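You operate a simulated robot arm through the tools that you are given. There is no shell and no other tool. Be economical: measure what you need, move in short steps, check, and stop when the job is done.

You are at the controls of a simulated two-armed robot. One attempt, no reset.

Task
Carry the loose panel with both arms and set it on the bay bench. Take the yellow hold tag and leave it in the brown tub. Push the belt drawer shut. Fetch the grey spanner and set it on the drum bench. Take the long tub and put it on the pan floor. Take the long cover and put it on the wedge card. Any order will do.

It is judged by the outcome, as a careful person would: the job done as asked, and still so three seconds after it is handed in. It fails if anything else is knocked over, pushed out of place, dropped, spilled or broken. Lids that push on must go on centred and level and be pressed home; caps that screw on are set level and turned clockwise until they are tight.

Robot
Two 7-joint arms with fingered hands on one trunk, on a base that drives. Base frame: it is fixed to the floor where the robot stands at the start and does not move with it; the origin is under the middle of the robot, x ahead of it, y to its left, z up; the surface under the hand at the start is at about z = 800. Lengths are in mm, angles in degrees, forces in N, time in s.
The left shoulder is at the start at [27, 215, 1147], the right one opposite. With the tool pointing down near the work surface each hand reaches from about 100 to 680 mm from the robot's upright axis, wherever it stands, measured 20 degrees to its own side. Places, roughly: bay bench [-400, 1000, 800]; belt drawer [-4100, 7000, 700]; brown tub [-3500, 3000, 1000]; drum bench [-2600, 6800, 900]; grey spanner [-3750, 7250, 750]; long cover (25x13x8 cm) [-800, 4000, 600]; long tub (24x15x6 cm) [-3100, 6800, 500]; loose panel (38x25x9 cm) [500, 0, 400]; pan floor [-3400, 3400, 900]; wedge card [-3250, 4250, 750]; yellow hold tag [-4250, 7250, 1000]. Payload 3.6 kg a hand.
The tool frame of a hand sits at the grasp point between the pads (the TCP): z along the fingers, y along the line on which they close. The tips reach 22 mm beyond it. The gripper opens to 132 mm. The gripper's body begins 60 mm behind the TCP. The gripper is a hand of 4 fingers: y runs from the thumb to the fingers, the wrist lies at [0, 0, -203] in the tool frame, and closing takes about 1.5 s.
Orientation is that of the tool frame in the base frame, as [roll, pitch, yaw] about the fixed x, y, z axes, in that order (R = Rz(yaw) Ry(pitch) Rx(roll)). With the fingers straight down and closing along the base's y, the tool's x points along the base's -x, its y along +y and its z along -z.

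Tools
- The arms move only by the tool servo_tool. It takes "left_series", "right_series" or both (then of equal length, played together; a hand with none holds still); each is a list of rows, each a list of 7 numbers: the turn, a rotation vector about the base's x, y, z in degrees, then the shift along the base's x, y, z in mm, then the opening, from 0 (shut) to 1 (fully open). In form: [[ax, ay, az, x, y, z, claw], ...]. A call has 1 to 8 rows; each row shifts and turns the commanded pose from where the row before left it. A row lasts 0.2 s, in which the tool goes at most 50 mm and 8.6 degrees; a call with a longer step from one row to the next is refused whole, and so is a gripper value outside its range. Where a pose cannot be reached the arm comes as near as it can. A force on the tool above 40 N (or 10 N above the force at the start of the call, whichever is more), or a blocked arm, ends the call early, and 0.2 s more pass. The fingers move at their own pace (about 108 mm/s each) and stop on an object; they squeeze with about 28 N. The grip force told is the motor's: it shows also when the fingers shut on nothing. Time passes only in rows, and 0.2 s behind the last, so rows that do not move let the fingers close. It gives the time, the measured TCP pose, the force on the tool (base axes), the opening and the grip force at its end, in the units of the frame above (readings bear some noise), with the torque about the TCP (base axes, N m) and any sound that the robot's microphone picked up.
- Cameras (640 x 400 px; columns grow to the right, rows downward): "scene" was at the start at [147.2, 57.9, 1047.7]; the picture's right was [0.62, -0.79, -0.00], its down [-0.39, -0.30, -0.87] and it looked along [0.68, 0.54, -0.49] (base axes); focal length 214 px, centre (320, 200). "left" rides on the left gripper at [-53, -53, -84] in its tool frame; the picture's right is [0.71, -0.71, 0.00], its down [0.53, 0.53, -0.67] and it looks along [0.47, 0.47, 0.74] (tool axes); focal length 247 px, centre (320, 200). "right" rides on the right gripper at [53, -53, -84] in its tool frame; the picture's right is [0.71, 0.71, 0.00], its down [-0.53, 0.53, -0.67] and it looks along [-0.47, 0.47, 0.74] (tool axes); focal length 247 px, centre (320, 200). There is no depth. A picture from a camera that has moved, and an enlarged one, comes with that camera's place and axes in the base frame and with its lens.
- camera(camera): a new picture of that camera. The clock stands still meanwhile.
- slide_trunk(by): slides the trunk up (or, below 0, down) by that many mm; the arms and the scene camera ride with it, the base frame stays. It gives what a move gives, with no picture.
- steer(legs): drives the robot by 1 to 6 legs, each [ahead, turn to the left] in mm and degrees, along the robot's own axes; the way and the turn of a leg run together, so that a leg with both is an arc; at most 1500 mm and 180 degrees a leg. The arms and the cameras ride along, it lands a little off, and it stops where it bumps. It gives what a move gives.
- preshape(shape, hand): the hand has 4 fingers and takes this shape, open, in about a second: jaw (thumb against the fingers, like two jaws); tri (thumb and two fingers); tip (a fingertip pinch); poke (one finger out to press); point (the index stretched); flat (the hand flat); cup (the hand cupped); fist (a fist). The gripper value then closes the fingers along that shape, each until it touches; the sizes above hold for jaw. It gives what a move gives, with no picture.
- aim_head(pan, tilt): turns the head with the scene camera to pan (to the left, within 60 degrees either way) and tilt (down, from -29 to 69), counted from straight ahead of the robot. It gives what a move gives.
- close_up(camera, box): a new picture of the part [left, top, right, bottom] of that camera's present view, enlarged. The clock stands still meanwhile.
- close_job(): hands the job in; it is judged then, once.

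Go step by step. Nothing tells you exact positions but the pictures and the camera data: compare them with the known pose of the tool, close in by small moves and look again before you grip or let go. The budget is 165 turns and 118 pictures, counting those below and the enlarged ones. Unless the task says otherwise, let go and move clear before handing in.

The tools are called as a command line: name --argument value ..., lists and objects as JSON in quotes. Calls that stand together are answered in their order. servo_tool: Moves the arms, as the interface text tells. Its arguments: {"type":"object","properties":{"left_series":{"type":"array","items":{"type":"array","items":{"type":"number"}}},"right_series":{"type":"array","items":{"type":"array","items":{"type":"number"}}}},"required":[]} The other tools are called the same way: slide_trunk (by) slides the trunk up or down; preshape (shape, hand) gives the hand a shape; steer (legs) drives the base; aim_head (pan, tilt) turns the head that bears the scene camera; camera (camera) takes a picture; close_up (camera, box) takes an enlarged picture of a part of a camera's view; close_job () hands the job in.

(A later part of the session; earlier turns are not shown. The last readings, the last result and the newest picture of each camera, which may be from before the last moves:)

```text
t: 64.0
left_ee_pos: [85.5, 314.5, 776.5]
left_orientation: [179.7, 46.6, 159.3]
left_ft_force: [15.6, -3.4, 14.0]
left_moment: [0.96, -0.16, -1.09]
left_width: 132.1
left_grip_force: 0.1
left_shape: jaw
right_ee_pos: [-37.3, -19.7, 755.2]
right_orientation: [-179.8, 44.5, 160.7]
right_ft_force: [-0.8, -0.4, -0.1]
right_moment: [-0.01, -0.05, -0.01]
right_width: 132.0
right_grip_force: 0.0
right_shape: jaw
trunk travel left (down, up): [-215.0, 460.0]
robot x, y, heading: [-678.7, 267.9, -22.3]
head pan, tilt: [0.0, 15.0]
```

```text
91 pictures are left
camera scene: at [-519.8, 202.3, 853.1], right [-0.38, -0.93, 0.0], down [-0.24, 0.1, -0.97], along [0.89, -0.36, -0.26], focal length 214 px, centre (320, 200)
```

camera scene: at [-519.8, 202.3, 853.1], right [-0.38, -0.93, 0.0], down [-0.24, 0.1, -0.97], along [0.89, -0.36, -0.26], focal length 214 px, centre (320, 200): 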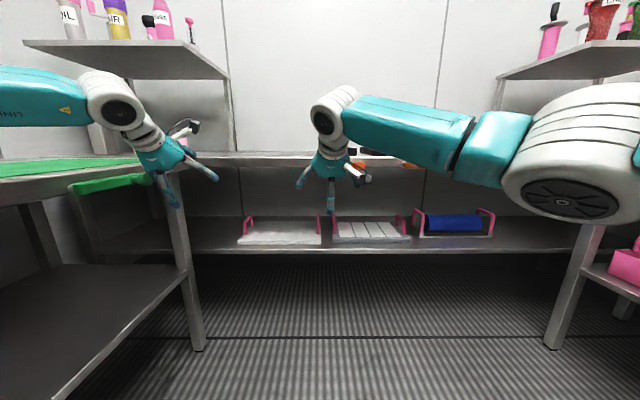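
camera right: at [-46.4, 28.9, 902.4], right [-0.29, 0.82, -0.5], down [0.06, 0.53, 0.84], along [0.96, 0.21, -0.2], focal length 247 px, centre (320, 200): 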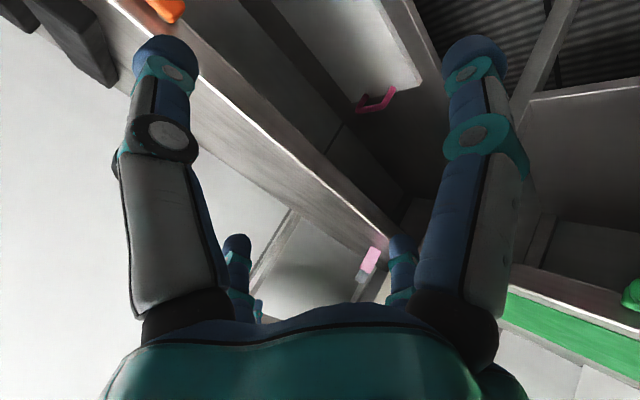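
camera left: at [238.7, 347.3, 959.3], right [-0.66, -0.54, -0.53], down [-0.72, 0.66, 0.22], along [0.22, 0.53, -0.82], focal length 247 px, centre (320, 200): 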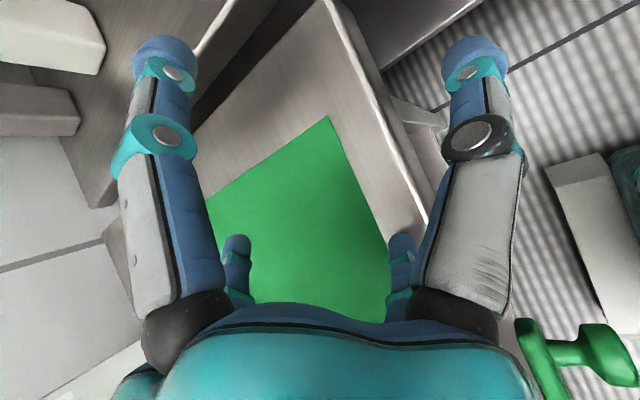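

The left hand came down on the green lever sticking out from the bay bench. I lift, bring the left hand in, and then lower.

slide_trunk --by 70

servo_tool --left_series '[[0, 0, 0, -12.5, -31, 0, 0.45], [0, 0, 0, -12.5, -31, 0, 0.45], [0, 0, 0, -12.5, -31, 0, 0.45], [0, 0, 0, -12.5, -31, 0, 0.45]]' --right_series '[[0, 0, 0, 0, 0, 0, 0.45], [0, 0, 0, 0, 0, 0, 0.45], [0, 0, 0, 0, 0, 0, 0.45], [0, 0, 0, 0, 0, 0, 0.45]]'

camera --camera "scene"

```text
t: 65.1
left_ee_pos: [85.4, 315.6, 844.1]
left_orientation: [179.9, 46.4, 159.4]
left_ft_force: [-1.2, 0.5, -0.2]
left_moment: [0.01, 0.02, -0.01]
left_width: 132.1
left_grip_force: 0.1
left_shape: jaw
right_ee_pos: [-36.6, -19.6, 824.7]
right_orientation: [-179.7, 44.3, 160.8]
right_ft_force: [0.3, -0.2, -0.3]
right_moment: [0.02, -0.03, -0.03]
right_width: 132.3
right_grip_force: 0.0
right_shape: jaw
trunk travel left (down, up): [-285.0, 390.0]
robot x, y, heading: [-678.8, 266.9, -22.2]
head pan, tilt: [0.0, 15.0]
```

```text
t: 66.1
left_ee_pos: [34.6, 193.0, 843.3]
left_orientation: [179.9, 46.6, 159.6]
left_ft_force: [-0.2, 0.0, 0.7]
left_moment: [0.01, 0.01, -0.03]
left_width: 59.8
left_grip_force: 0.1
left_shape: jaw
right_ee_pos: [-38.9, -19.1, 825.4]
right_orientation: [-179.8, 44.3, 160.7]
right_ft_force: [0.7, -0.6, -0.3]
right_moment: [0.01, -0.02, 0.02]
right_width: 59.8
right_grip_force: 0.0
right_shape: jaw
trunk travel left (down, up): [-285.0, 390.0]
robot x, y, heading: [-681.2, 267.0, -22.0]
head pan, tilt: [0.0, 15.0]
```

```text
90 pictures are left
camera scene: at [-521.2, 203.3, 926.3], right [-0.38, -0.93, 0.0], down [-0.24, 0.1, -0.97], along [0.89, -0.36, -0.26], focal length 214 px, centre (320, 200)
```

scene: 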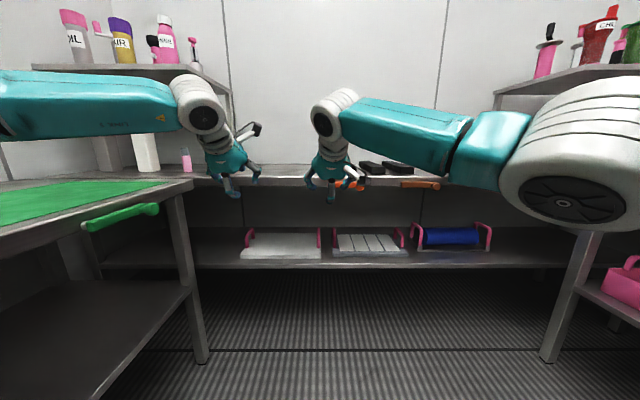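

Clear now. Lowering the rest.

slide_trunk --by -285

camera --camera "scene"

```text
t: 68.5
left_ee_pos: [48.4, 180.4, 569.4]
left_orientation: [-179.0, 45.5, 159.3]
left_ft_force: [-0.5, -4.4, 0.8]
left_moment: [0.28, 0.04, 0.19]
left_width: 59.4
left_grip_force: 0.1
left_shape: jaw
right_ee_pos: [-21.5, -32.1, 546.7]
right_orientation: [-179.2, 42.9, 160.1]
right_ft_force: [-2.4, -4.4, 0.6]
right_moment: [0.3, -0.1, 0.3]
right_width: 59.4
right_grip_force: 0.1
right_shape: jaw
trunk travel left (down, up): [-25.0, 650.0]
robot x, y, heading: [-671.7, 257.5, -26.7]
head pan, tilt: [0.0, 15.0]
stopped: the arm was blocked; the commanded pose is now the measured one
```

```text
89 pictures are left
camera scene: at [-509.8, 171.5, 653.7], right [-0.45, -0.89, -0.01], down [-0.24, 0.13, -0.96], along [0.86, -0.44, -0.27], focal length 214 px, centre (320, 200)
```

scene: 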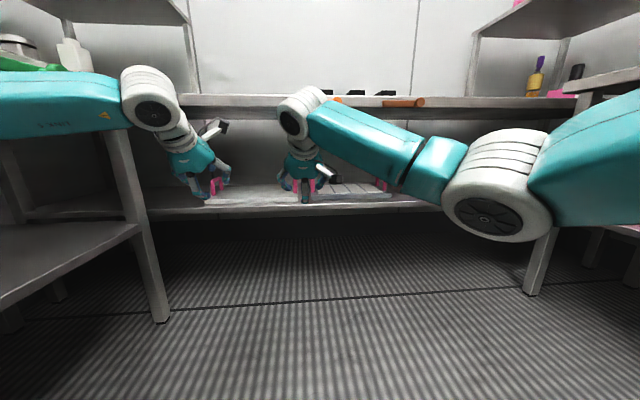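

The left elbow is squeezed against the bench side (levers stick out ~90 mm). I turn a bit right and drive away from the bench to get lateral room.

steer --legs '[[0, -8], [110, 0]]'

```text
t: 70.3
left_ee_pos: [115.5, 13.8, 575.7]
left_orientation: [-178.7, 46.0, 151.1]
left_ft_force: [-0.2, -0.4, 0.2]
left_moment: [0.02, 0.01, 0.02]
left_width: 59.2
left_grip_force: 0.0
left_shape: jaw
right_ee_pos: [12.6, -183.9, 556.9]
right_orientation: [-178.8, 43.7, 152.0]
right_ft_force: [0.0, 0.4, -0.3]
right_moment: [-0.03, 0.03, 0.01]
right_width: 59.4
right_grip_force: 0.2
right_shape: jaw
trunk travel left (down, up): [-25.0, 650.0]
robot x, y, heading: [-581.7, 196.6, -35.1]
head pan, tilt: [0.0, 15.0]
```

steer --legs '[[0, -35], [110, 0]]'

steer --legs '[[0, 40]]'

steer --legs '[[0, 14]]'

```text
t: 73.2
left_ee_pos: [-77.2, -458.3, 577.9]
left_orientation: [-178.5, 45.9, 116.2]
left_ft_force: [0.0, -0.6, 0.2]
left_moment: [-0.04, 0.02, 0.0]
left_width: 59.1
left_grip_force: 0.1
left_shape: jaw
right_ee_pos: [-273.9, -560.8, 557.3]
right_orientation: [-178.9, 43.6, 117.1]
right_ft_force: [-0.7, -0.3, 0.8]
right_moment: [0.0, -0.01, -0.04]
right_width: 59.3
right_grip_force: 0.1
right_shape: jaw
trunk travel left (down, up): [-25.0, 650.0]
robot x, y, heading: [-516.0, 99.0, -69.6]
head pan, tilt: [0.0, 15.0]
```

```text
t: 75.9
left_ee_pos: [182.5, -49.7, 579.2]
left_orientation: [-178.5, 46.0, 155.9]
left_ft_force: [-0.5, -0.7, -0.2]
left_moment: [0.01, 0.02, 0.02]
left_width: 59.3
left_grip_force: 0.0
left_shape: jaw
right_ee_pos: [97.2, -255.0, 560.0]
right_orientation: [-178.9, 43.8, 156.6]
right_ft_force: [0.4, -1.0, 0.1]
right_moment: [-0.02, 0.0, -0.03]
right_width: 59.5
right_grip_force: 0.1
right_shape: jaw
trunk travel left (down, up): [-25.0, 650.0]
robot x, y, heading: [-533.5, 64.8, -30.2]
head pan, tilt: [0.0, 15.0]
stopped in leg 1: the robot was blocked; the commanded pose is now the measured one
```

```text
t: 77.1
left_ee_pos: [187.7, 125.8, 579.6]
left_orientation: [-178.6, 46.1, 169.7]
left_ft_force: [0.7, -0.1, -0.6]
left_moment: [0.01, 0.0, 0.0]
left_width: 59.4
left_grip_force: 0.0
left_shape: jaw
right_ee_pos: [154.1, -94.3, 561.3]
right_orientation: [-178.9, 43.8, 170.5]
right_ft_force: [-1.0, -0.4, 0.1]
right_moment: [0.0, -0.02, 0.03]
right_width: 59.5
right_grip_force: 0.1
right_shape: jaw
trunk travel left (down, up): [-25.0, 650.0]
robot x, y, heading: [-537.6, 49.5, -16.2]
head pan, tilt: [0.0, 15.0]
```

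Now at room (−517, −156), heading +6°, with good clearance. I square the hands to the bench and drive in under the worktop.

servo_tool --left_series '[[0, 0, -4, 0, 0, -3, 0.45], [0, 0, -4, 0, 0, -3, 0.45], [0, 0, -4, 0, 0, -3, 0.45]]' --right_series '[[0, 0, -4, -17, 4, 3, 0.45], [0, 0, -4, -17, 4, 3, 0.45], [0, 0, -4, -17, 4, 3, 0.45]]'

steer --legs '[[230, 0]]'

aim_head --pan 12 --tilt 22

camera --camera "scene"

```text
t: 77.9
left_ee_pos: [189.5, 126.2, 572.3]
left_orientation: [-178.5, 45.9, 157.7]
left_ft_force: [-0.5, -0.2, 0.8]
left_moment: [0.02, -0.01, -0.01]
left_width: 59.1
left_grip_force: 0.0
left_shape: jaw
right_ee_pos: [103.1, -81.2, 571.6]
right_orientation: [-178.9, 43.9, 158.5]
right_ft_force: [-1.1, -0.5, 0.7]
right_moment: [0.01, 0.01, -0.05]
right_width: 59.3
right_grip_force: 0.1
right_shape: jaw
trunk travel left (down, up): [-25.0, 650.0]
robot x, y, heading: [-540.1, 51.0, -16.1]
head pan, tilt: [0.0, 15.0]
```

```text
t: 79.7
left_ee_pos: [412.6, 60.4, 571.2]
left_orientation: [-178.6, 46.0, 157.8]
left_ft_force: [-0.7, -0.3, -0.8]
left_moment: [0.02, 0.03, 0.0]
left_width: 59.4
left_grip_force: 0.1
left_shape: jaw
right_ee_pos: [326.7, -147.0, 571.9]
right_orientation: [-178.9, 43.8, 158.5]
right_ft_force: [-0.1, -0.8, -0.3]
right_moment: [-0.03, -0.01, 0.01]
right_width: 59.2
right_grip_force: 0.1
right_shape: jaw
trunk travel left (down, up): [-25.0, 650.0]
robot x, y, heading: [-309.9, -15.5, -16.5]
head pan, tilt: [0.0, 15.0]
```

```text
t: 80.4
left_ee_pos: [412.9, 60.1, 572.4]
left_orientation: [-178.5, 45.9, 157.6]
left_ft_force: [-0.5, -0.9, 0.5]
left_moment: [0.01, -0.01, -0.03]
left_width: 59.5
left_grip_force: 0.1
left_shape: jaw
right_ee_pos: [326.4, -146.5, 572.7]
right_orientation: [-178.9, 43.9, 158.4]
right_ft_force: [0.4, 0.5, 0.0]
right_moment: [-0.01, 0.0, 0.04]
right_width: 59.4
right_grip_force: 0.1
right_shape: jaw
trunk travel left (down, up): [-25.0, 650.0]
robot x, y, heading: [-316.6, -16.5, -16.0]
head pan, tilt: [12.0, 22.0]
```

```text
88 pictures are left
camera scene: at [-142.0, -42.8, 646.7], right [-0.08, -1.0, 0.0], down [-0.37, 0.03, -0.93], along [0.92, -0.07, -0.38], focal length 214 px, centre (320, 200)
```

scene: 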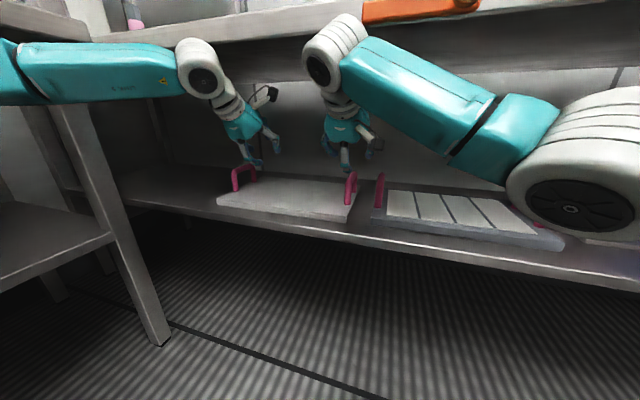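

close_up --camera "scene" --box '[205, 130, 405, 255]'

```text
3.20 times, centred on (305, 192) of scene
camera zoom: at [-142.0, -42.8, 646.7], right [-0.08, -1.0, 0.0], down [-0.37, 0.03, -0.93], along [0.92, -0.07, -0.38], focal length 686 px, centre (368, 224)
```

zoom: 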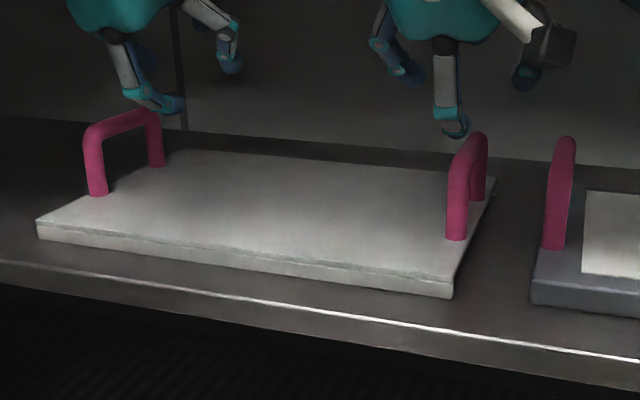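

Handles: bars at e2 ≈ 360 and 0, e1 427–520, centre height ≈ 476. I lower the hands a bit and drive in 95 mm more.

servo_tool --left_series '[[0, 0, 0, 0, 0, -25, 0.5], [0, 0, 0, 0, 0, -25, 0.5]]' --right_series '[[0, 0, 0, 0, 0, -25, 0.5], [0, 0, 0, 0, 0, -25, 0.5]]'

steer --legs '[[95, 0]]'

camera --camera "scene"

```text
t: 81.0
left_ee_pos: [415.0, 59.7, 522.3]
left_orientation: [-178.6, 46.0, 157.6]
left_ft_force: [-0.4, 0.1, 0.1]
left_moment: [-0.03, 0.03, 0.01]
left_width: 65.5
left_grip_force: 0.0
left_shape: jaw
right_ee_pos: [326.3, -148.2, 520.9]
right_orientation: [-178.8, 43.8, 158.5]
right_ft_force: [0.3, 0.4, -0.5]
right_moment: [0.0, -0.03, 0.01]
right_width: 65.2
right_grip_force: 0.1
right_shape: jaw
trunk travel left (down, up): [-25.0, 650.0]
robot x, y, heading: [-315.4, -15.2, -16.5]
head pan, tilt: [12.0, 22.0]
```

```text
t: 82.1
left_ee_pos: [505.9, 33.0, 523.0]
left_orientation: [-178.7, 46.0, 157.9]
left_ft_force: [0.5, -0.8, 0.1]
left_moment: [0.0, -0.01, 0.04]
left_width: 65.5
left_grip_force: 0.0
left_shape: jaw
right_ee_pos: [419.0, -172.3, 520.8]
right_orientation: [-178.9, 44.0, 158.6]
right_ft_force: [-1.1, 0.6, 0.5]
right_moment: [0.09, 0.02, -0.01]
right_width: 66.3
right_grip_force: 0.0
right_shape: jaw
trunk travel left (down, up): [-25.0, 650.0]
robot x, y, heading: [-221.1, -39.3, -16.0]
head pan, tilt: [12.0, 22.0]
```

```text
86 pictures are left
camera scene: at [-50.5, -69.2, 646.7], right [-0.07, -1.0, 0.0], down [-0.37, 0.03, -0.93], along [0.92, -0.07, -0.38], focal length 214 px, centre (320, 200)
```

scene: 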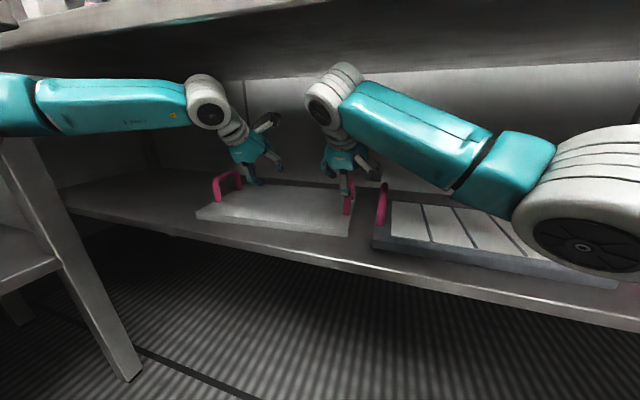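

servo_tool --left_series '[[0, 0, 0, 16.6, 31, 0, 0.5], [0, 0, 0, 16.6, 31, 0, 0.5], [0, 0, 0, 16.6, 31, 0, 0.5], [0, 0, 0, 16.6, 31, 0, 0.5]]' --right_series '[[0, 0, 0, 4.7, -1.1, 0, 0.5], [0, 0, 0, 4.7, -1.1, 0, 0.5], [0, 0, 0, 4.7, -1.1, 0, 0.5], [0, 0, 0, 4.7, -1.1, 0, 0.5]]'

close_up --camera "scene" --box '[180, 130, 400, 268]'

camera --camera "left"

camera --camera "right"

```text
t: 83.1
left_ee_pos: [574.9, 158.7, 526.6]
left_orientation: [-178.5, 46.5, 157.8]
left_ft_force: [-2.8, -2.9, 9.5]
left_moment: [0.03, 0.4, 0.1]
left_width: 64.1
left_grip_force: 0.1
left_shape: jaw
right_ee_pos: [437.4, -179.3, 523.4]
right_orientation: [-178.9, 44.0, 158.7]
right_ft_force: [-0.7, 0.9, -0.5]
right_moment: [-0.01, 0.01, -0.01]
right_width: 66.0
right_grip_force: 0.1
right_shape: jaw
trunk travel left (down, up): [-25.0, 650.0]
robot x, y, heading: [-223.5, -41.5, -16.1]
head pan, tilt: [12.0, 22.0]
```

```text
2.90 times, centred on (290, 199) of scene
camera zoom: at [-51.1, -69.5, 647.2], right [-0.07, -1.0, 0.0], down [-0.37, 0.03, -0.93], along [0.92, -0.07, -0.37], focal length 622 px, centre (407, 203)
```

zoom: 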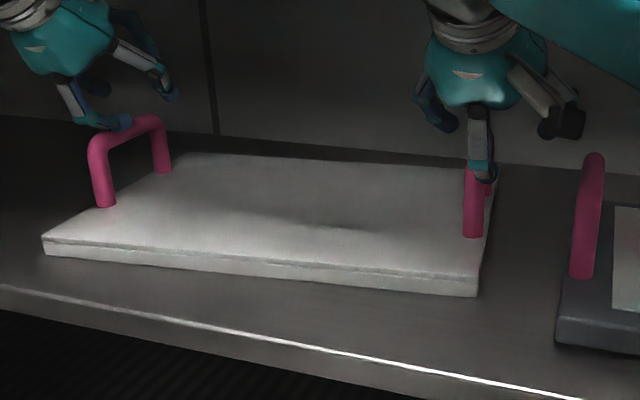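

```text
84 pictures are left
camera left: at [534.0, 121.6, 626.1], right [-0.73, -0.46, -0.5], down [-0.57, 0.82, 0.07], along [0.38, 0.34, -0.86], focal length 247 px, centre (320, 200)
```

left: 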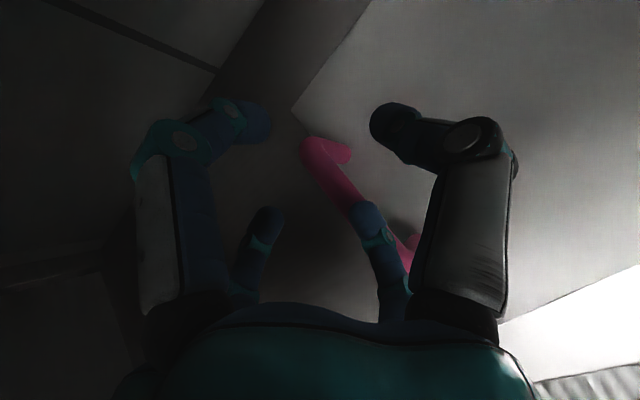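

```text
83 pictures are left
camera right: at [328.5, -191.8, 548.2], right [-0.21, 0.84, -0.5], down [0.12, 0.53, 0.84], along [0.97, 0.11, -0.21], focal length 247 px, centre (320, 200)
```

right: 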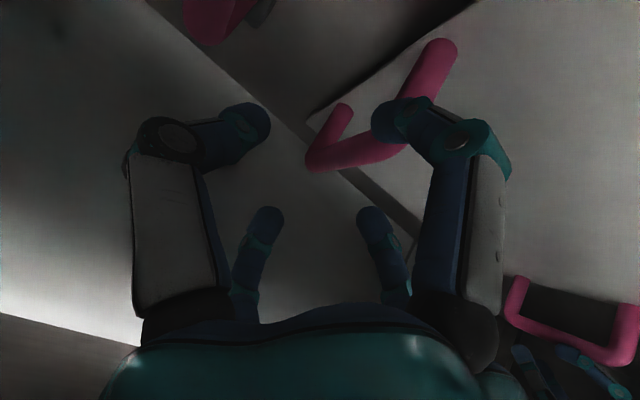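

The hand's four fingers close radially, with two of them lying on the bar's line; so I lift slightly and roll each hand 45° about its own axis so the bar passes between finger pairs.

servo_tool --left_series '[[0, 0, 0, 0, 0, 20, 0.5], [4.9, -2.0, -5.3, 0, 0, 0, 0.5], [4.9, -2.0, -5.3, 0, 0, 0, 0.5], [4.9, -2.0, -5.3, 0, 0, 0, 0.5], [4.9, -2.0, -5.3, 0, 0, 0, 0.5], [4.9, -2.0, -5.3, 0, 0, 0, 0.5], [4.9, -2.0, -5.3, 0, 0, 0, 0.5]]' --right_series '[[0, 0, 0, 0, 0, 20, 0.5], [-4.9, 2.0, 5.3, 0, 0, 0, 0.5], [-4.9, 2.0, 5.3, 0, 0, 0, 0.5], [-4.9, 2.0, 5.3, 0, 0, 0, 0.5], [-4.9, 2.0, 5.3, 0, 0, 0, 0.5], [-4.9, 2.0, 5.3, 0, 0, 0, 0.5], [-4.9, 2.0, 5.3, 0, 0, 0, 0.5]]'

close_up --camera "scene" --box '[180, 130, 400, 268]'

camera --camera "left"

camera --camera "right"

```text
t: 84.7
left_ee_pos: [572.6, 157.9, 544.2]
left_orientation: [145.8, 30.9, 102.3]
left_ft_force: [-0.9, 0.3, -0.4]
left_moment: [0.0, 0.01, -0.01]
left_width: 65.7
left_grip_force: 0.0
left_shape: jaw
right_ee_pos: [437.6, -178.3, 542.8]
right_orientation: [-144.5, 28.8, -147.7]
right_ft_force: [-0.8, -0.3, -0.4]
right_moment: [0.0, 0.03, 0.0]
right_width: 65.6
right_grip_force: 0.1
right_shape: jaw
trunk travel left (down, up): [-25.0, 650.0]
robot x, y, heading: [-221.8, -43.6, -16.4]
head pan, tilt: [12.0, 22.0]
```

```text
2.90 times, centred on (290, 199) of scene
camera zoom: at [-50.4, -69.2, 646.7], right [-0.07, -1.0, 0.0], down [-0.37, 0.03, -0.93], along [0.92, -0.07, -0.38], focal length 622 px, centre (407, 203)
```

zoom: 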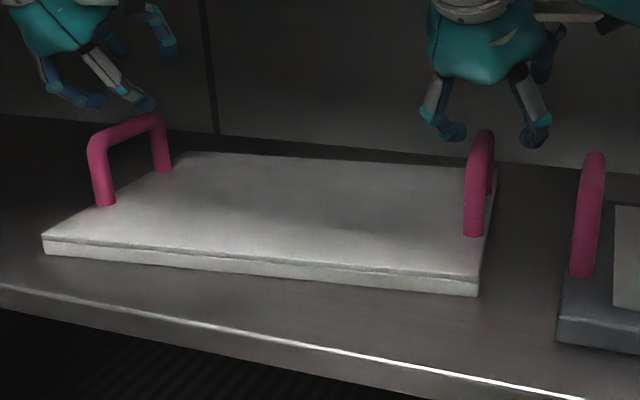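

```text
81 pictures are left
camera left: at [490.2, 114.7, 605.0], right [-0.66, 0.27, -0.7], down [-0.13, 0.88, 0.46], along [0.74, 0.39, -0.54], focal length 247 px, centre (320, 200)
```

left: 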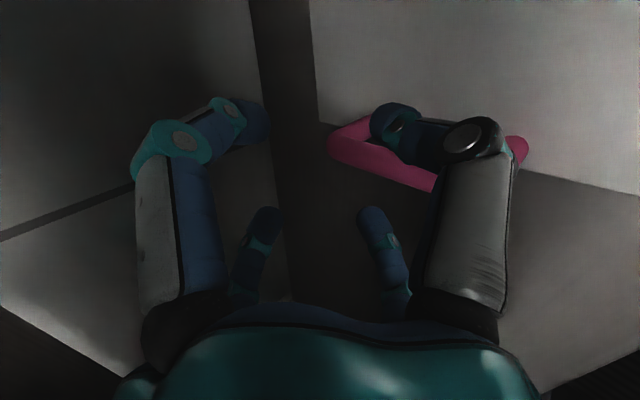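

```text
80 pictures are left
camera right: at [355.8, -224.5, 604.0], right [-0.66, 0.26, -0.7], down [-0.14, 0.88, 0.46], along [0.73, 0.41, -0.54], focal length 247 px, centre (320, 200)
```

right: 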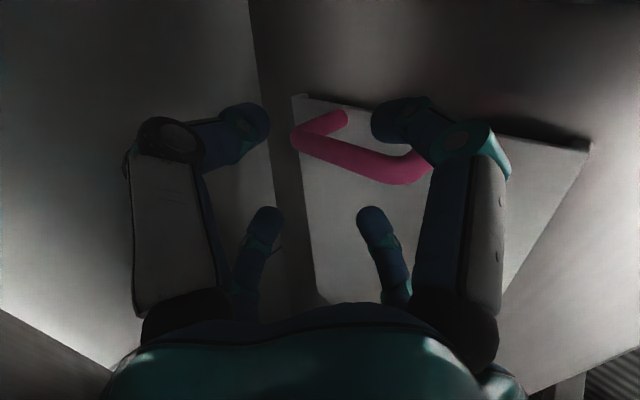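

Rolled well; comparing projections, the left hand needs ~13 mm left and the right ~18 mm forward. I shift and go partway down.

servo_tool --left_series '[[0, 0, 0, 12, 9, 0, 0.5], [0, 0, 0, 0, 0, -13, 0.5], [0, 0, 0, 0, 0, -13, 0.5], [0, 0, 0, 0, 0, -13, 0.5]]' --right_series '[[0, 0, 0, 19, -1, 0, 0.5], [0, 0, 0, 0, 0, -13, 0.5], [0, 0, 0, 0, 0, -13, 0.5], [0, 0, 0, 0, 0, -13, 0.5]]'

close_up --camera "scene" --box '[180, 130, 400, 268]'

camera --camera "left"

camera --camera "right"

```text
t: 85.7
left_ee_pos: [583.4, 167.4, 503.0]
left_orientation: [145.9, 30.8, 102.5]
left_ft_force: [-0.2, 0.7, 0.2]
left_moment: [0.04, -0.01, 0.0]
left_width: 65.5
left_grip_force: 0.0
left_shape: jaw
right_ee_pos: [455.9, -178.9, 502.9]
right_orientation: [-144.4, 28.8, -147.6]
right_ft_force: [1.0, 0.1, 0.6]
right_moment: [-0.05, 0.02, 0.04]
right_width: 66.0
right_grip_force: 0.1
right_shape: jaw
trunk travel left (down, up): [-25.0, 650.0]
robot x, y, heading: [-222.8, -42.9, -16.0]
head pan, tilt: [12.0, 22.0]
```

```text
2.90 times, centred on (290, 199) of scene
camera zoom: at [-50.4, -69.3, 646.5], right [-0.07, -1.0, 0.0], down [-0.37, 0.03, -0.93], along [0.92, -0.07, -0.38], focal length 622 px, centre (407, 203)
```

zoom: 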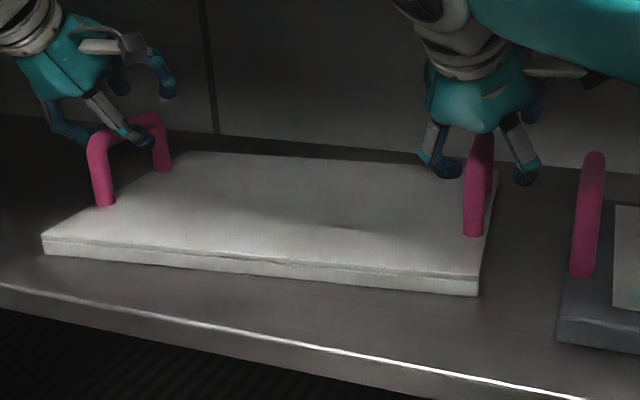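

```text
78 pictures are left
camera left: at [502.0, 123.9, 564.3], right [-0.66, 0.27, -0.7], down [-0.13, 0.88, 0.46], along [0.74, 0.39, -0.54], focal length 247 px, centre (320, 200)
```

left: 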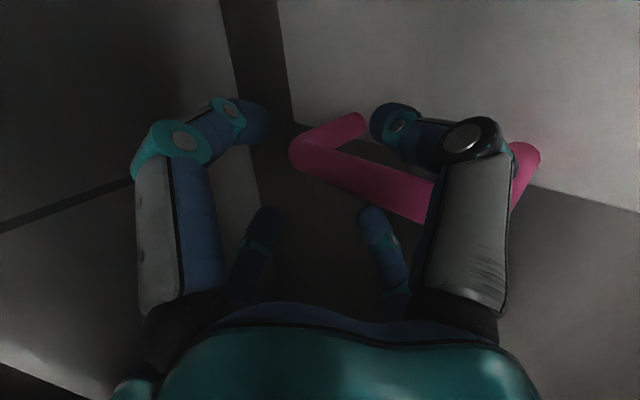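

```text
77 pictures are left
camera right: at [374.6, -225.1, 565.1], right [-0.66, 0.26, -0.7], down [-0.14, 0.88, 0.46], along [0.73, 0.41, -0.54], focal length 247 px, centre (320, 200)
```

right: 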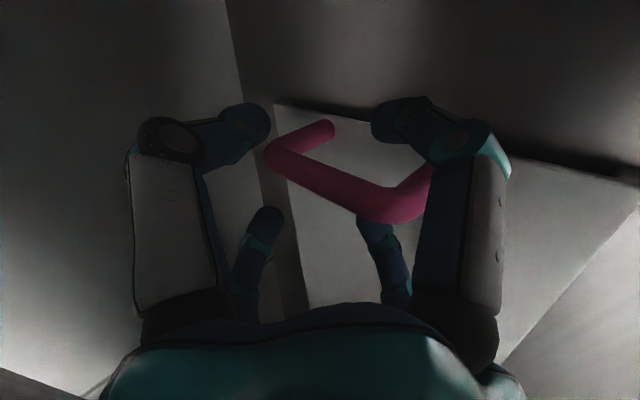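

The views show the panel got nudged: its right end is ~40 mm deeper (≈7° yaw). I align the hands to that, move the right one forward, and lower onto the bars.

servo_tool --left_series '[[0, 0, 3.5, 0, 0, 0, 0.5], [0, 0, 3.5, 0, 0, 0, 0.5], [0, 0, 0, 0, 0, -12, 0.5], [0, 0, 0, 0, 0, -11, 0.5]]' --right_series '[[0, 0, 3.5, 10, -4, 0, 0.5], [0, 0, 3.5, 10, -4, 0, 0.5], [0, 0, 0, 0, 0, -12, 0.5], [0, 0, 0, 0, 0, -11, 0.5]]'

close_up --camera "scene" --box '[180, 130, 400, 268]'

camera --camera "left"

camera --camera "right"

```text
t: 86.7
left_ee_pos: [585.4, 167.6, 482.2]
left_orientation: [145.9, 30.9, 109.3]
left_ft_force: [0.1, 0.4, 0.3]
left_moment: [-0.01, -0.03, -0.03]
left_width: 65.6
left_grip_force: 0.0
left_shape: jaw
right_ee_pos: [476.8, -187.3, 478.7]
right_orientation: [-144.4, 28.8, -140.8]
right_ft_force: [0.1, 1.0, -0.6]
right_moment: [0.01, -0.01, -0.01]
right_width: 65.7
right_grip_force: 0.0
right_shape: jaw
trunk travel left (down, up): [-25.0, 650.0]
robot x, y, heading: [-222.8, -39.5, -16.2]
head pan, tilt: [12.0, 22.0]
```

```text
2.90 times, centred on (290, 199) of scene
camera zoom: at [-50.4, -69.3, 646.7], right [-0.07, -1.0, 0.0], down [-0.37, 0.03, -0.93], along [0.92, -0.07, -0.38], focal length 622 px, centre (407, 203)
```

zoom: 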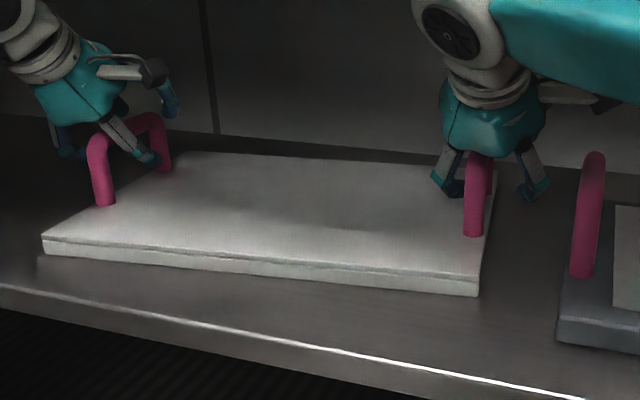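

```text
75 pictures are left
camera left: at [508.8, 114.0, 542.3], right [-0.69, 0.19, -0.7], down [-0.24, 0.86, 0.46], along [0.69, 0.48, -0.54], focal length 247 px, centre (320, 200)
```

left: 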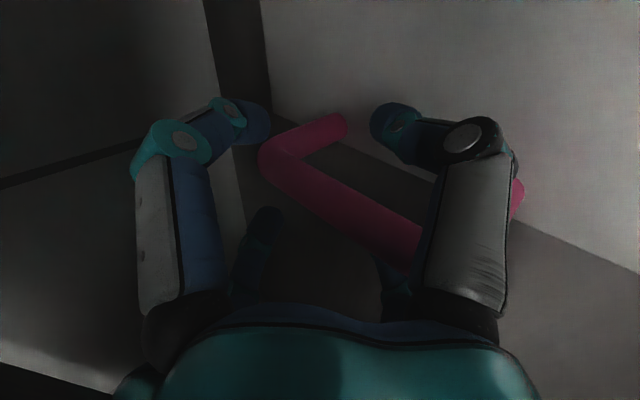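

```text
74 pictures are left
camera right: at [400.3, -243.3, 540.9], right [-0.69, 0.18, -0.7], down [-0.25, 0.85, 0.46], along [0.68, 0.49, -0.54], focal length 247 px, centre (320, 200)
```

right: 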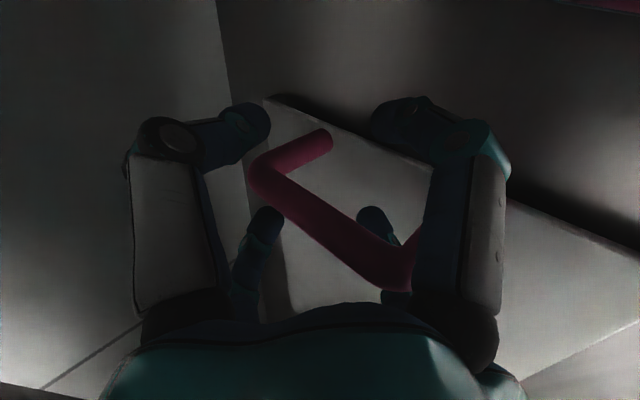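

Both bars run between the finger pairs. Small right correction, then close both grips.

servo_tool --left_series '[[0, 0, 0, 0, 0, 0, 0.5], [0, 0, 0, 0, 0, 0, 0.2], [0, 0, 0, 0, 0, 0, 0], [0, 0, 0, 0, 0, 0, 0], [0, 0, 0, 0, 0, 0, 0], [0, 0, 0, 0, 0, 0, 0], [0, 0, 0, 0, 0, 0, 0]]' --right_series '[[0, 0, 0, 2.6, 6.5, 0, 0.5], [0, 0, 0, 0, 0, 0, 0.2], [0, 0, 0, 0, 0, 0, 0], [0, 0, 0, 0, 0, 0, 0], [0, 0, 0, 0, 0, 0, 0], [0, 0, 0, 0, 0, 0, 0], [0, 0, 0, 0, 0, 0, 0]]'

close_up --camera "scene" --box '[180, 130, 400, 268]'

```text
t: 88.3
left_ee_pos: [585.1, 167.0, 480.1]
left_orientation: [145.9, 30.8, 109.4]
left_ft_force: [-0.4, -4.3, 0.4]
left_moment: [0.04, -0.08, -0.09]
left_width: 11.0
left_grip_force: 27.1
left_shape: jaw
right_ee_pos: [481.1, -179.9, 478.6]
right_orientation: [-144.5, 28.8, -140.7]
right_ft_force: [0.9, 3.0, -0.1]
right_moment: [-0.05, -0.29, -0.02]
right_width: 8.6
right_grip_force: 27.8
right_shape: jaw
trunk travel left (down, up): [-25.0, 650.0]
robot x, y, heading: [-224.2, -39.1, -16.1]
head pan, tilt: [12.0, 22.0]
```

```text
2.90 times, centred on (290, 199) of scene
camera zoom: at [-49.9, -69.3, 646.5], right [-0.07, -1.0, 0.0], down [-0.38, 0.03, -0.93], along [0.92, -0.07, -0.38], focal length 622 px, centre (407, 203)
```

zoom: 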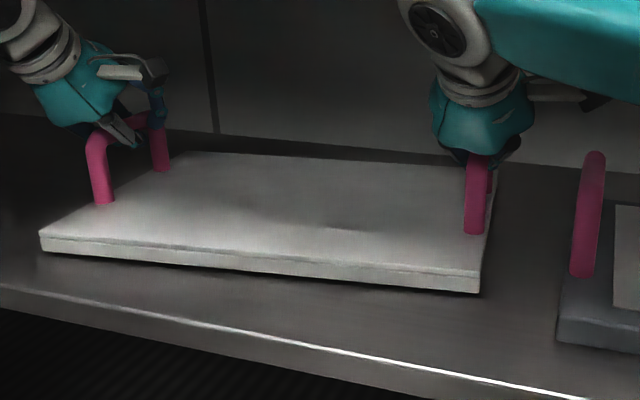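

Gripped. I lift by 35 mm with both hands.

servo_tool --left_series '[[0, 0, 0, 0, 0, 10, 0], [0, 0, 0, 0, 0, 12, 0], [0, 0, 0, 0, 0, 12, 0]]' --right_series '[[0, 0, 0, 0, 0, 10, 0], [0, 0, 0, 0, 0, 12, 0], [0, 0, 0, 0, 0, 12, 0]]'

camera --camera "scene"

```text
t: 89.1
left_ee_pos: [583.5, 166.1, 513.5]
left_orientation: [146.0, 30.8, 109.6]
left_ft_force: [-0.5, -2.6, -4.9]
left_moment: [0.04, -0.01, -0.11]
left_width: 11.0
left_grip_force: 28.2
left_shape: jaw
right_ee_pos: [480.2, -180.0, 512.6]
right_orientation: [-144.4, 28.7, -140.8]
right_ft_force: [0.8, 1.8, -5.5]
right_moment: [-0.01, -0.04, 0.06]
right_width: 8.7
right_grip_force: 28.0
right_shape: jaw
trunk travel left (down, up): [-25.0, 650.0]
robot x, y, heading: [-221.4, -38.0, -16.4]
head pan, tilt: [12.0, 22.0]
```

```text
72 pictures are left
camera scene: at [-49.8, -69.3, 646.5], right [-0.07, -1.0, 0.0], down [-0.38, 0.03, -0.93], along [0.92, -0.07, -0.38], focal length 214 px, centre (320, 200)
```

scene: 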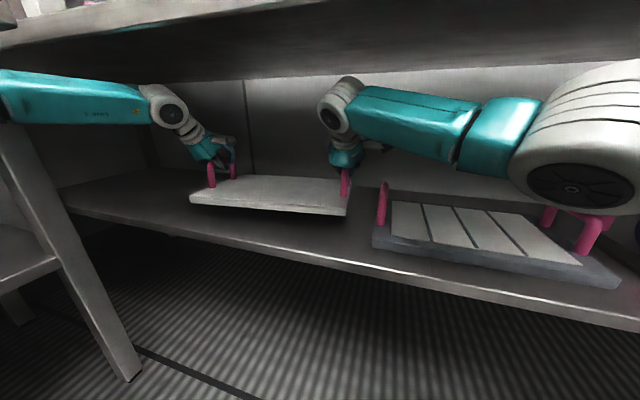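

Panel lifted cleanly (about 0.5 kg per hand). I back out from under the worktop.

steer --legs '[[-350, 0]]'

slide_trunk --by 420

camera --camera "scene"

```text
t: 91.4
left_ee_pos: [244.1, 263.6, 512.6]
left_orientation: [145.8, 30.8, 109.4]
left_ft_force: [2.0, 5.1, -5.3]
left_moment: [0.08, -0.02, 0.02]
left_width: 10.9
left_grip_force: 28.0
left_shape: jaw
right_ee_pos: [140.9, -81.0, 512.5]
right_orientation: [-144.4, 28.7, -140.9]
right_ft_force: [-1.4, -4.8, -3.8]
right_moment: [0.03, -0.03, 0.07]
right_width: 8.4
right_grip_force: 27.7
right_shape: jaw
trunk travel left (down, up): [-25.0, 650.0]
robot x, y, heading: [-559.8, 56.8, -16.3]
head pan, tilt: [12.0, 22.0]
```

```text
refused: 420 is not a number from -400 to 400
```

```text
71 pictures are left
camera scene: at [-389.6, 29.3, 646.5], right [-0.07, -1.0, 0.0], down [-0.38, 0.03, -0.93], along [0.92, -0.07, -0.38], focal length 214 px, centre (320, 200)
```

scene: 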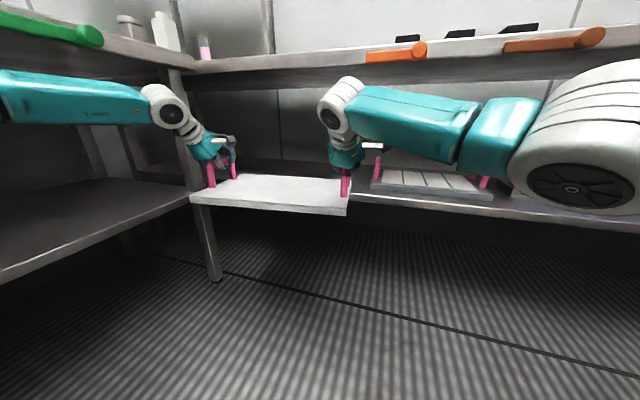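

The left forearm is near the green lever; I turn right 12° before raising.

steer --legs '[[-60, -12]]'

slide_trunk --by 400

slide_trunk --by 50

```text
t: 92.6
left_ee_pos: [211.6, 115.1, 514.9]
left_orientation: [145.9, 30.8, 97.5]
left_ft_force: [-0.8, -0.2, -5.8]
left_moment: [0.09, -0.05, -0.08]
left_width: 10.9
left_grip_force: 28.2
left_shape: jaw
right_ee_pos: [37.9, -201.2, 512.9]
right_orientation: [-144.4, 28.7, -152.9]
right_ft_force: [0.9, 1.2, -5.1]
right_moment: [0.0, -0.01, 0.09]
right_width: 8.1
right_grip_force: 28.1
right_shape: jaw
trunk travel left (down, up): [-25.0, 650.0]
robot x, y, heading: [-614.5, 90.7, -28.2]
head pan, tilt: [12.0, 22.0]
```

```text
t: 94.7
left_ee_pos: [202.1, 95.4, 741.7]
left_orientation: [146.1, 32.6, 95.5]
left_ft_force: [-1.8, -11.9, -4.9]
left_moment: [0.02, -0.1, -0.26]
left_width: 10.7
left_grip_force: 28.0
left_shape: jaw
right_ee_pos: [36.7, -228.3, 739.3]
right_orientation: [-143.6, 29.4, -153.8]
right_ft_force: [3.1, 12.6, -5.6]
right_moment: [-0.04, 0.02, 1.45]
right_width: 8.1
right_grip_force: 28.8
right_shape: jaw
trunk travel left (down, up): [-245.0, 431.0]
robot x, y, heading: [-611.4, 93.1, -28.1]
head pan, tilt: [12.0, 22.0]
stopped: the force on the tool passed its limit at 42 N (the readings are from after the stop); the commanded pose is now the measured one
```

```text
t: 95.2
left_ee_pos: [195.9, 83.0, 756.0]
left_orientation: [146.4, 33.7, 94.2]
left_ft_force: [-0.5, -13.4, -6.1]
left_moment: [0.05, -0.04, 0.24]
left_width: 10.2
left_grip_force: 28.1
left_shape: jaw
right_ee_pos: [32.9, -243.7, 737.8]
right_orientation: [-144.1, 29.1, -154.7]
right_ft_force: [0.9, 14.6, -3.7]
right_moment: [0.0, -0.2, 1.67]
right_width: 8.4
right_grip_force: 27.8
right_shape: jaw
trunk travel left (down, up): [-257.0, 419.0]
robot x, y, heading: [-617.5, 90.6, -28.2]
head pan, tilt: [12.0, 22.0]
stopped: the force on the tool passed its limit at 53 N (the readings are from after the stop); the commanded pose is now the measured one
```

The left elbow caught under the bench edge again. I lower, turn right into open space, back a little and then raise.

slide_trunk --by -60

steer --legs '[[0, -38]]'

camera --camera "scene"

```text
t: 96.2
left_ee_pos: [196.1, 84.1, 698.4]
left_orientation: [146.0, 33.5, 94.4]
left_ft_force: [-0.1, -9.0, -6.0]
left_moment: [0.07, 0.04, 0.03]
left_width: 10.1
left_grip_force: 28.0
left_shape: jaw
right_ee_pos: [31.9, -239.9, 676.5]
right_orientation: [-144.1, 29.3, -154.4]
right_ft_force: [1.0, 8.9, -3.8]
right_moment: [-0.02, -0.16, 1.36]
right_width: 8.3
right_grip_force: 27.7
right_shape: jaw
trunk travel left (down, up): [-197.0, 479.0]
robot x, y, heading: [-614.0, 89.4, -28.2]
head pan, tilt: [12.0, 22.0]
```

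```text
t: 98.3
left_ee_pos: [38.7, -388.0, 695.7]
left_orientation: [146.5, 33.5, 58.5]
left_ft_force: [-0.4, -1.3, -4.7]
left_moment: [0.02, 0.0, 0.02]
left_width: 9.5
left_grip_force: 27.7
left_shape: jaw
right_ee_pos: [-282.4, -551.8, 674.9]
right_orientation: [-144.3, 28.8, 169.7]
right_ft_force: [1.1, 2.1, -4.7]
right_moment: [-0.06, 0.07, 0.56]
right_width: 6.9
right_grip_force: 28.1
right_shape: jaw
trunk travel left (down, up): [-197.0, 479.0]
robot x, y, heading: [-582.7, 107.4, -64.8]
head pan, tilt: [12.0, 22.0]
stopped in leg 1: the robot was blocked; the commanded pose is now the measured one
```

```text
70 pictures are left
camera scene: at [-492.7, -38.3, 822.0], right [-0.8, -0.6, 0.0], down [-0.23, 0.3, -0.93], along [0.56, -0.74, -0.38], focal length 214 px, centre (320, 200)
```

scene: 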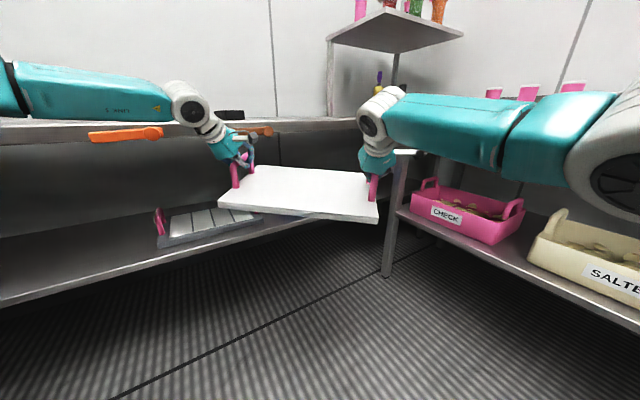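

Still held, slightly tilted. I back 110 mm, level by raising the right hand, and raise the trunk.

steer --legs '[[-110, 0]]'

servo_tool --right_series '[[0, 0, 0, 0, 0, 7, 0], [0, 0, 0, 0, 0, 7, 0], [0, 0, 0, 0, 0, 7, 0]]'

slide_trunk --by 230

camera --camera "scene"

```text
t: 99.5
left_ee_pos: [-6.0, -291.2, 698.8]
left_orientation: [146.2, 33.6, 58.5]
left_ft_force: [-1.4, -1.2, -4.9]
left_moment: [0.03, 0.01, 0.01]
left_width: 9.5
left_grip_force: 28.5
left_shape: jaw
right_ee_pos: [-327.0, -457.6, 677.0]
right_orientation: [-144.1, 29.1, 169.7]
right_ft_force: [0.9, 2.3, -4.9]
right_moment: [-0.02, 0.09, 0.49]
right_width: 6.9
right_grip_force: 28.0
right_shape: jaw
trunk travel left (down, up): [-197.0, 479.0]
robot x, y, heading: [-631.9, 203.5, -65.2]
head pan, tilt: [12.0, 22.0]
```

```text
t: 100.3
left_ee_pos: [-5.4, -291.2, 698.9]
left_orientation: [146.3, 33.6, 58.5]
left_ft_force: [2.6, 0.1, -3.8]
left_moment: [0.01, 0.06, 0.06]
left_width: 9.4
left_grip_force: 28.3
left_shape: jaw
right_ee_pos: [-327.2, -457.7, 697.3]
right_orientation: [-144.3, 29.0, 169.7]
right_ft_force: [-1.9, 0.8, -4.6]
right_moment: [-0.05, 0.16, 0.56]
right_width: 7.1
right_grip_force: 27.5
right_shape: jaw
trunk travel left (down, up): [-197.0, 479.0]
robot x, y, heading: [-624.3, 205.2, -65.1]
head pan, tilt: [12.0, 22.0]
```

```text
t: 102.7
left_ee_pos: [-8.9, -293.8, 928.5]
left_orientation: [146.3, 33.7, 58.2]
left_ft_force: [-12.5, -7.4, -4.6]
left_moment: [0.06, -0.02, -0.15]
left_width: 9.4
left_grip_force: 28.0
left_shape: jaw
right_ee_pos: [-330.5, -460.3, 940.2]
right_orientation: [-143.4, 29.7, 169.8]
right_ft_force: [13.9, 7.7, -5.7]
right_moment: [-0.14, 0.34, 0.42]
right_width: 7.0
right_grip_force: 28.0
right_shape: jaw
trunk travel left (down, up): [-427.0, 249.0]
robot x, y, heading: [-627.4, 205.0, -65.2]
head pan, tilt: [12.0, 22.0]
```

```text
69 pictures are left
camera scene: at [-539.0, 61.0, 1061.0], right [-0.8, -0.6, 0.0], down [-0.23, 0.3, -0.93], along [0.56, -0.74, -0.38], focal length 214 px, centre (320, 200)
```

scene: 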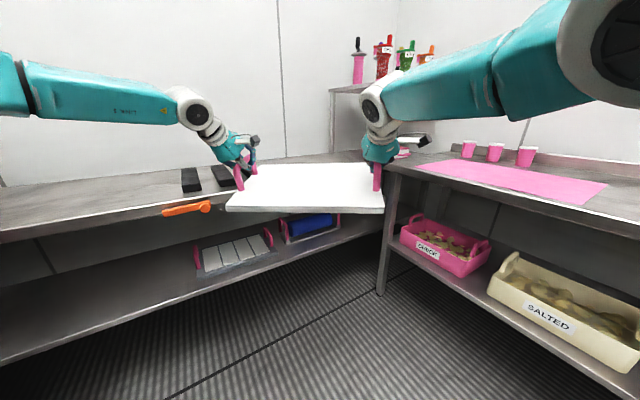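

Held level enough at z≈930; I relax the tension, raise 60 more, and turn left in steps toward the bay bench.

servo_tool --left_series '[[0, 0, 0, -1.5, -0.8, 0, 0], [0, 0, 0, -1.5, -0.8, 0, 0]]' --right_series '[[0, 0, 0, 1.5, 0.8, -5, 0], [0, 0, 0, 1.5, 0.8, -5, 0]]'

slide_trunk --by 60

steer --legs '[[0, 40]]'

steer --legs '[[0, 40]]'

```text
t: 103.3
left_ee_pos: [-26.8, -300.9, 928.7]
left_orientation: [146.9, 34.5, 57.0]
left_ft_force: [-14.1, -8.3, -5.9]
left_moment: [0.12, -0.1, -0.08]
left_width: 9.6
left_grip_force: 28.2
left_shape: jaw
right_ee_pos: [-350.9, -473.4, 919.2]
right_orientation: [-143.8, 29.7, 168.1]
right_ft_force: [13.9, 9.4, -4.9]
right_moment: [-0.05, 0.22, 0.61]
right_width: 7.8
right_grip_force: 27.9
right_shape: jaw
right hand out of reach, approached as far as the arm can: row 2
trunk travel left (down, up): [-427.0, 249.0]
robot x, y, heading: [-629.0, 204.6, -64.7]
head pan, tilt: [12.0, 22.0]
stopped in row 2 (left hand): the force on the tool passed its limit at 46 N (the readings are from after the stop); the commanded pose is now the measured one
```

```text
t: 104.3
left_ee_pos: [-23.7, -300.4, 990.0]
left_orientation: [146.7, 34.6, 57.2]
left_ft_force: [-11.3, -6.2, -4.2]
left_moment: [0.09, -0.08, -0.13]
left_width: 9.4
left_grip_force: 28.0
left_shape: jaw
right_ee_pos: [-346.7, -468.5, 984.7]
right_orientation: [-143.4, 29.8, 168.5]
right_ft_force: [12.4, 4.8, -4.4]
right_moment: [-0.11, 0.16, 0.18]
right_width: 7.6
right_grip_force: 28.0
right_shape: jaw
trunk travel left (down, up): [-487.0, 189.0]
robot x, y, heading: [-630.3, 203.7, -65.2]
head pan, tilt: [12.0, 22.0]
```

```text
t: 105.4
left_ee_pos: [8.3, -237.7, 991.4]
left_orientation: [147.4, 35.7, 62.3]
left_ft_force: [-6.5, -5.1, -5.3]
left_moment: [0.02, -0.01, 0.11]
left_width: 9.6
left_grip_force: 27.8
left_shape: jaw
right_ee_pos: [-292.1, -447.5, 979.9]
right_orientation: [-144.0, 30.7, 173.2]
right_ft_force: [6.1, 6.3, -3.8]
right_moment: [-0.08, 0.08, 0.24]
right_width: 8.0
right_grip_force: 28.3
right_shape: jaw
trunk travel left (down, up): [-487.0, 189.0]
robot x, y, heading: [-632.5, 200.3, -58.7]
head pan, tilt: [12.0, 22.0]
stopped in leg 1: the force on the tool passed its limit at 41 N (the readings are from after the stop); the commanded pose is now the measured one
```

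```text
t: 106.7
left_ee_pos: [89.7, -78.7, 990.9]
left_orientation: [147.5, 35.5, 75.6]
left_ft_force: [1.2, -0.6, -4.9]
left_moment: [0.03, 0.07, 0.07]
left_width: 9.2
left_grip_force: 27.7
left_shape: jaw
right_ee_pos: [-153.3, -352.3, 981.1]
right_orientation: [-143.8, 30.5, -173.3]
right_ft_force: [-1.2, 1.5, -5.4]
right_moment: [-0.09, -0.02, 0.21]
right_width: 8.0
right_grip_force: 27.8
right_shape: jaw
trunk travel left (down, up): [-487.0, 189.0]
robot x, y, heading: [-640.5, 193.9, -44.9]
head pan, tilt: [12.0, 22.0]
stopped in leg 1: the robot was blocked; the commanded pose is now the measured one
```

camera --camera "scene"

```text
68 pictures are left
camera scene: at [-510.1, 89.2, 1122.4], right [-0.55, -0.84, 0.0], down [-0.32, 0.2, -0.93], along [0.78, -0.51, -0.38], focal length 214 px, centre (320, 200)
```

scene: 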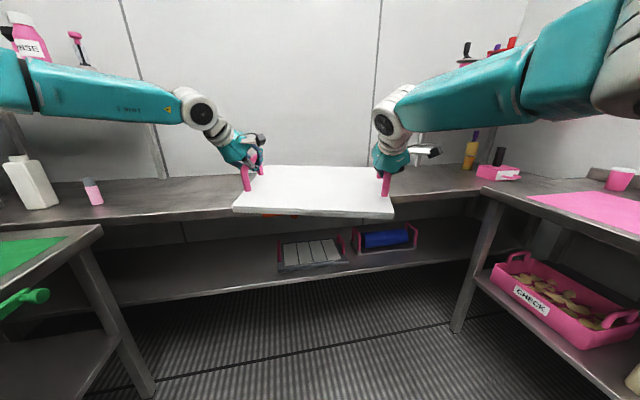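

steer --legs '[[0, 30]]'

```text
t: 107.7
left_ee_pos: [104.7, -25.5, 992.2]
left_orientation: [147.5, 35.6, 79.9]
left_ft_force: [1.0, -1.3, -4.4]
left_moment: [0.05, 0.09, 0.08]
left_width: 9.3
left_grip_force: 28.0
left_shape: jaw
right_ee_pos: [-117.4, -314.8, 983.4]
right_orientation: [-143.8, 30.8, -169.1]
right_ft_force: [-0.5, 0.5, -5.0]
right_moment: [-0.07, -0.03, 0.3]
right_width: 8.1
right_grip_force: 28.4
right_shape: jaw
trunk travel left (down, up): [-487.0, 189.0]
robot x, y, heading: [-648.6, 189.3, -40.8]
head pan, tilt: [12.0, 22.0]
stopped in leg 1: the robot was blocked; the commanded pose is now the measured one
```

aim_head --pan 60 --tilt 10

camera --camera "scene"

```text
t: 108.8
left_ee_pos: [105.1, -27.8, 993.5]
left_orientation: [147.4, 35.5, 79.7]
left_ft_force: [1.1, 0.1, -4.8]
left_moment: [0.09, 0.09, 0.07]
left_width: 9.4
left_grip_force: 28.4
left_shape: jaw
right_ee_pos: [-117.0, -317.9, 983.5]
right_orientation: [-143.9, 30.7, -169.2]
right_ft_force: [-0.6, 1.0, -5.9]
right_moment: [-0.09, -0.02, 0.29]
right_width: 8.4
right_grip_force: 27.7
right_shape: jaw
trunk travel left (down, up): [-487.0, 189.0]
robot x, y, heading: [-644.5, 188.8, -41.0]
head pan, tilt: [60.0, 10.0]
```

```text
67 pictures are left
camera scene: at [-498.6, 169.5, 1141.8], right [0.32, -0.95, 0.0], down [-0.17, -0.05, -0.98], along [0.93, 0.32, -0.18], focal length 214 px, centre (320, 200)
```

scene: 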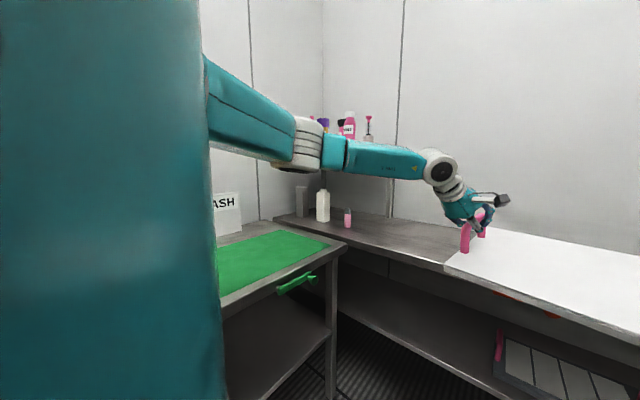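

Nothing seems in the way on the left. I try again in small turns.

steer --legs '[[0, 12], [0, 12], [0, 12]]'

```text
t: 110.0
left_ee_pos: [129.8, 102.6, 992.5]
left_orientation: [147.7, 35.4, 89.6]
left_ft_force: [0.3, -0.5, -4.6]
left_moment: [0.04, 0.07, 0.1]
left_width: 9.2
left_grip_force: 28.1
left_shape: jaw
right_ee_pos: [-42.9, -219.0, 980.0]
right_orientation: [-144.0, 30.6, -159.4]
right_ft_force: [-1.1, -0.2, -4.8]
right_moment: [-0.06, -0.04, 0.22]
right_width: 8.2
right_grip_force: 27.7
right_shape: jaw
trunk travel left (down, up): [-487.0, 189.0]
robot x, y, heading: [-650.5, 178.8, -31.4]
head pan, tilt: [60.0, 10.0]
stopped in leg 1: the robot was blocked; the commanded pose is now the measured one
```

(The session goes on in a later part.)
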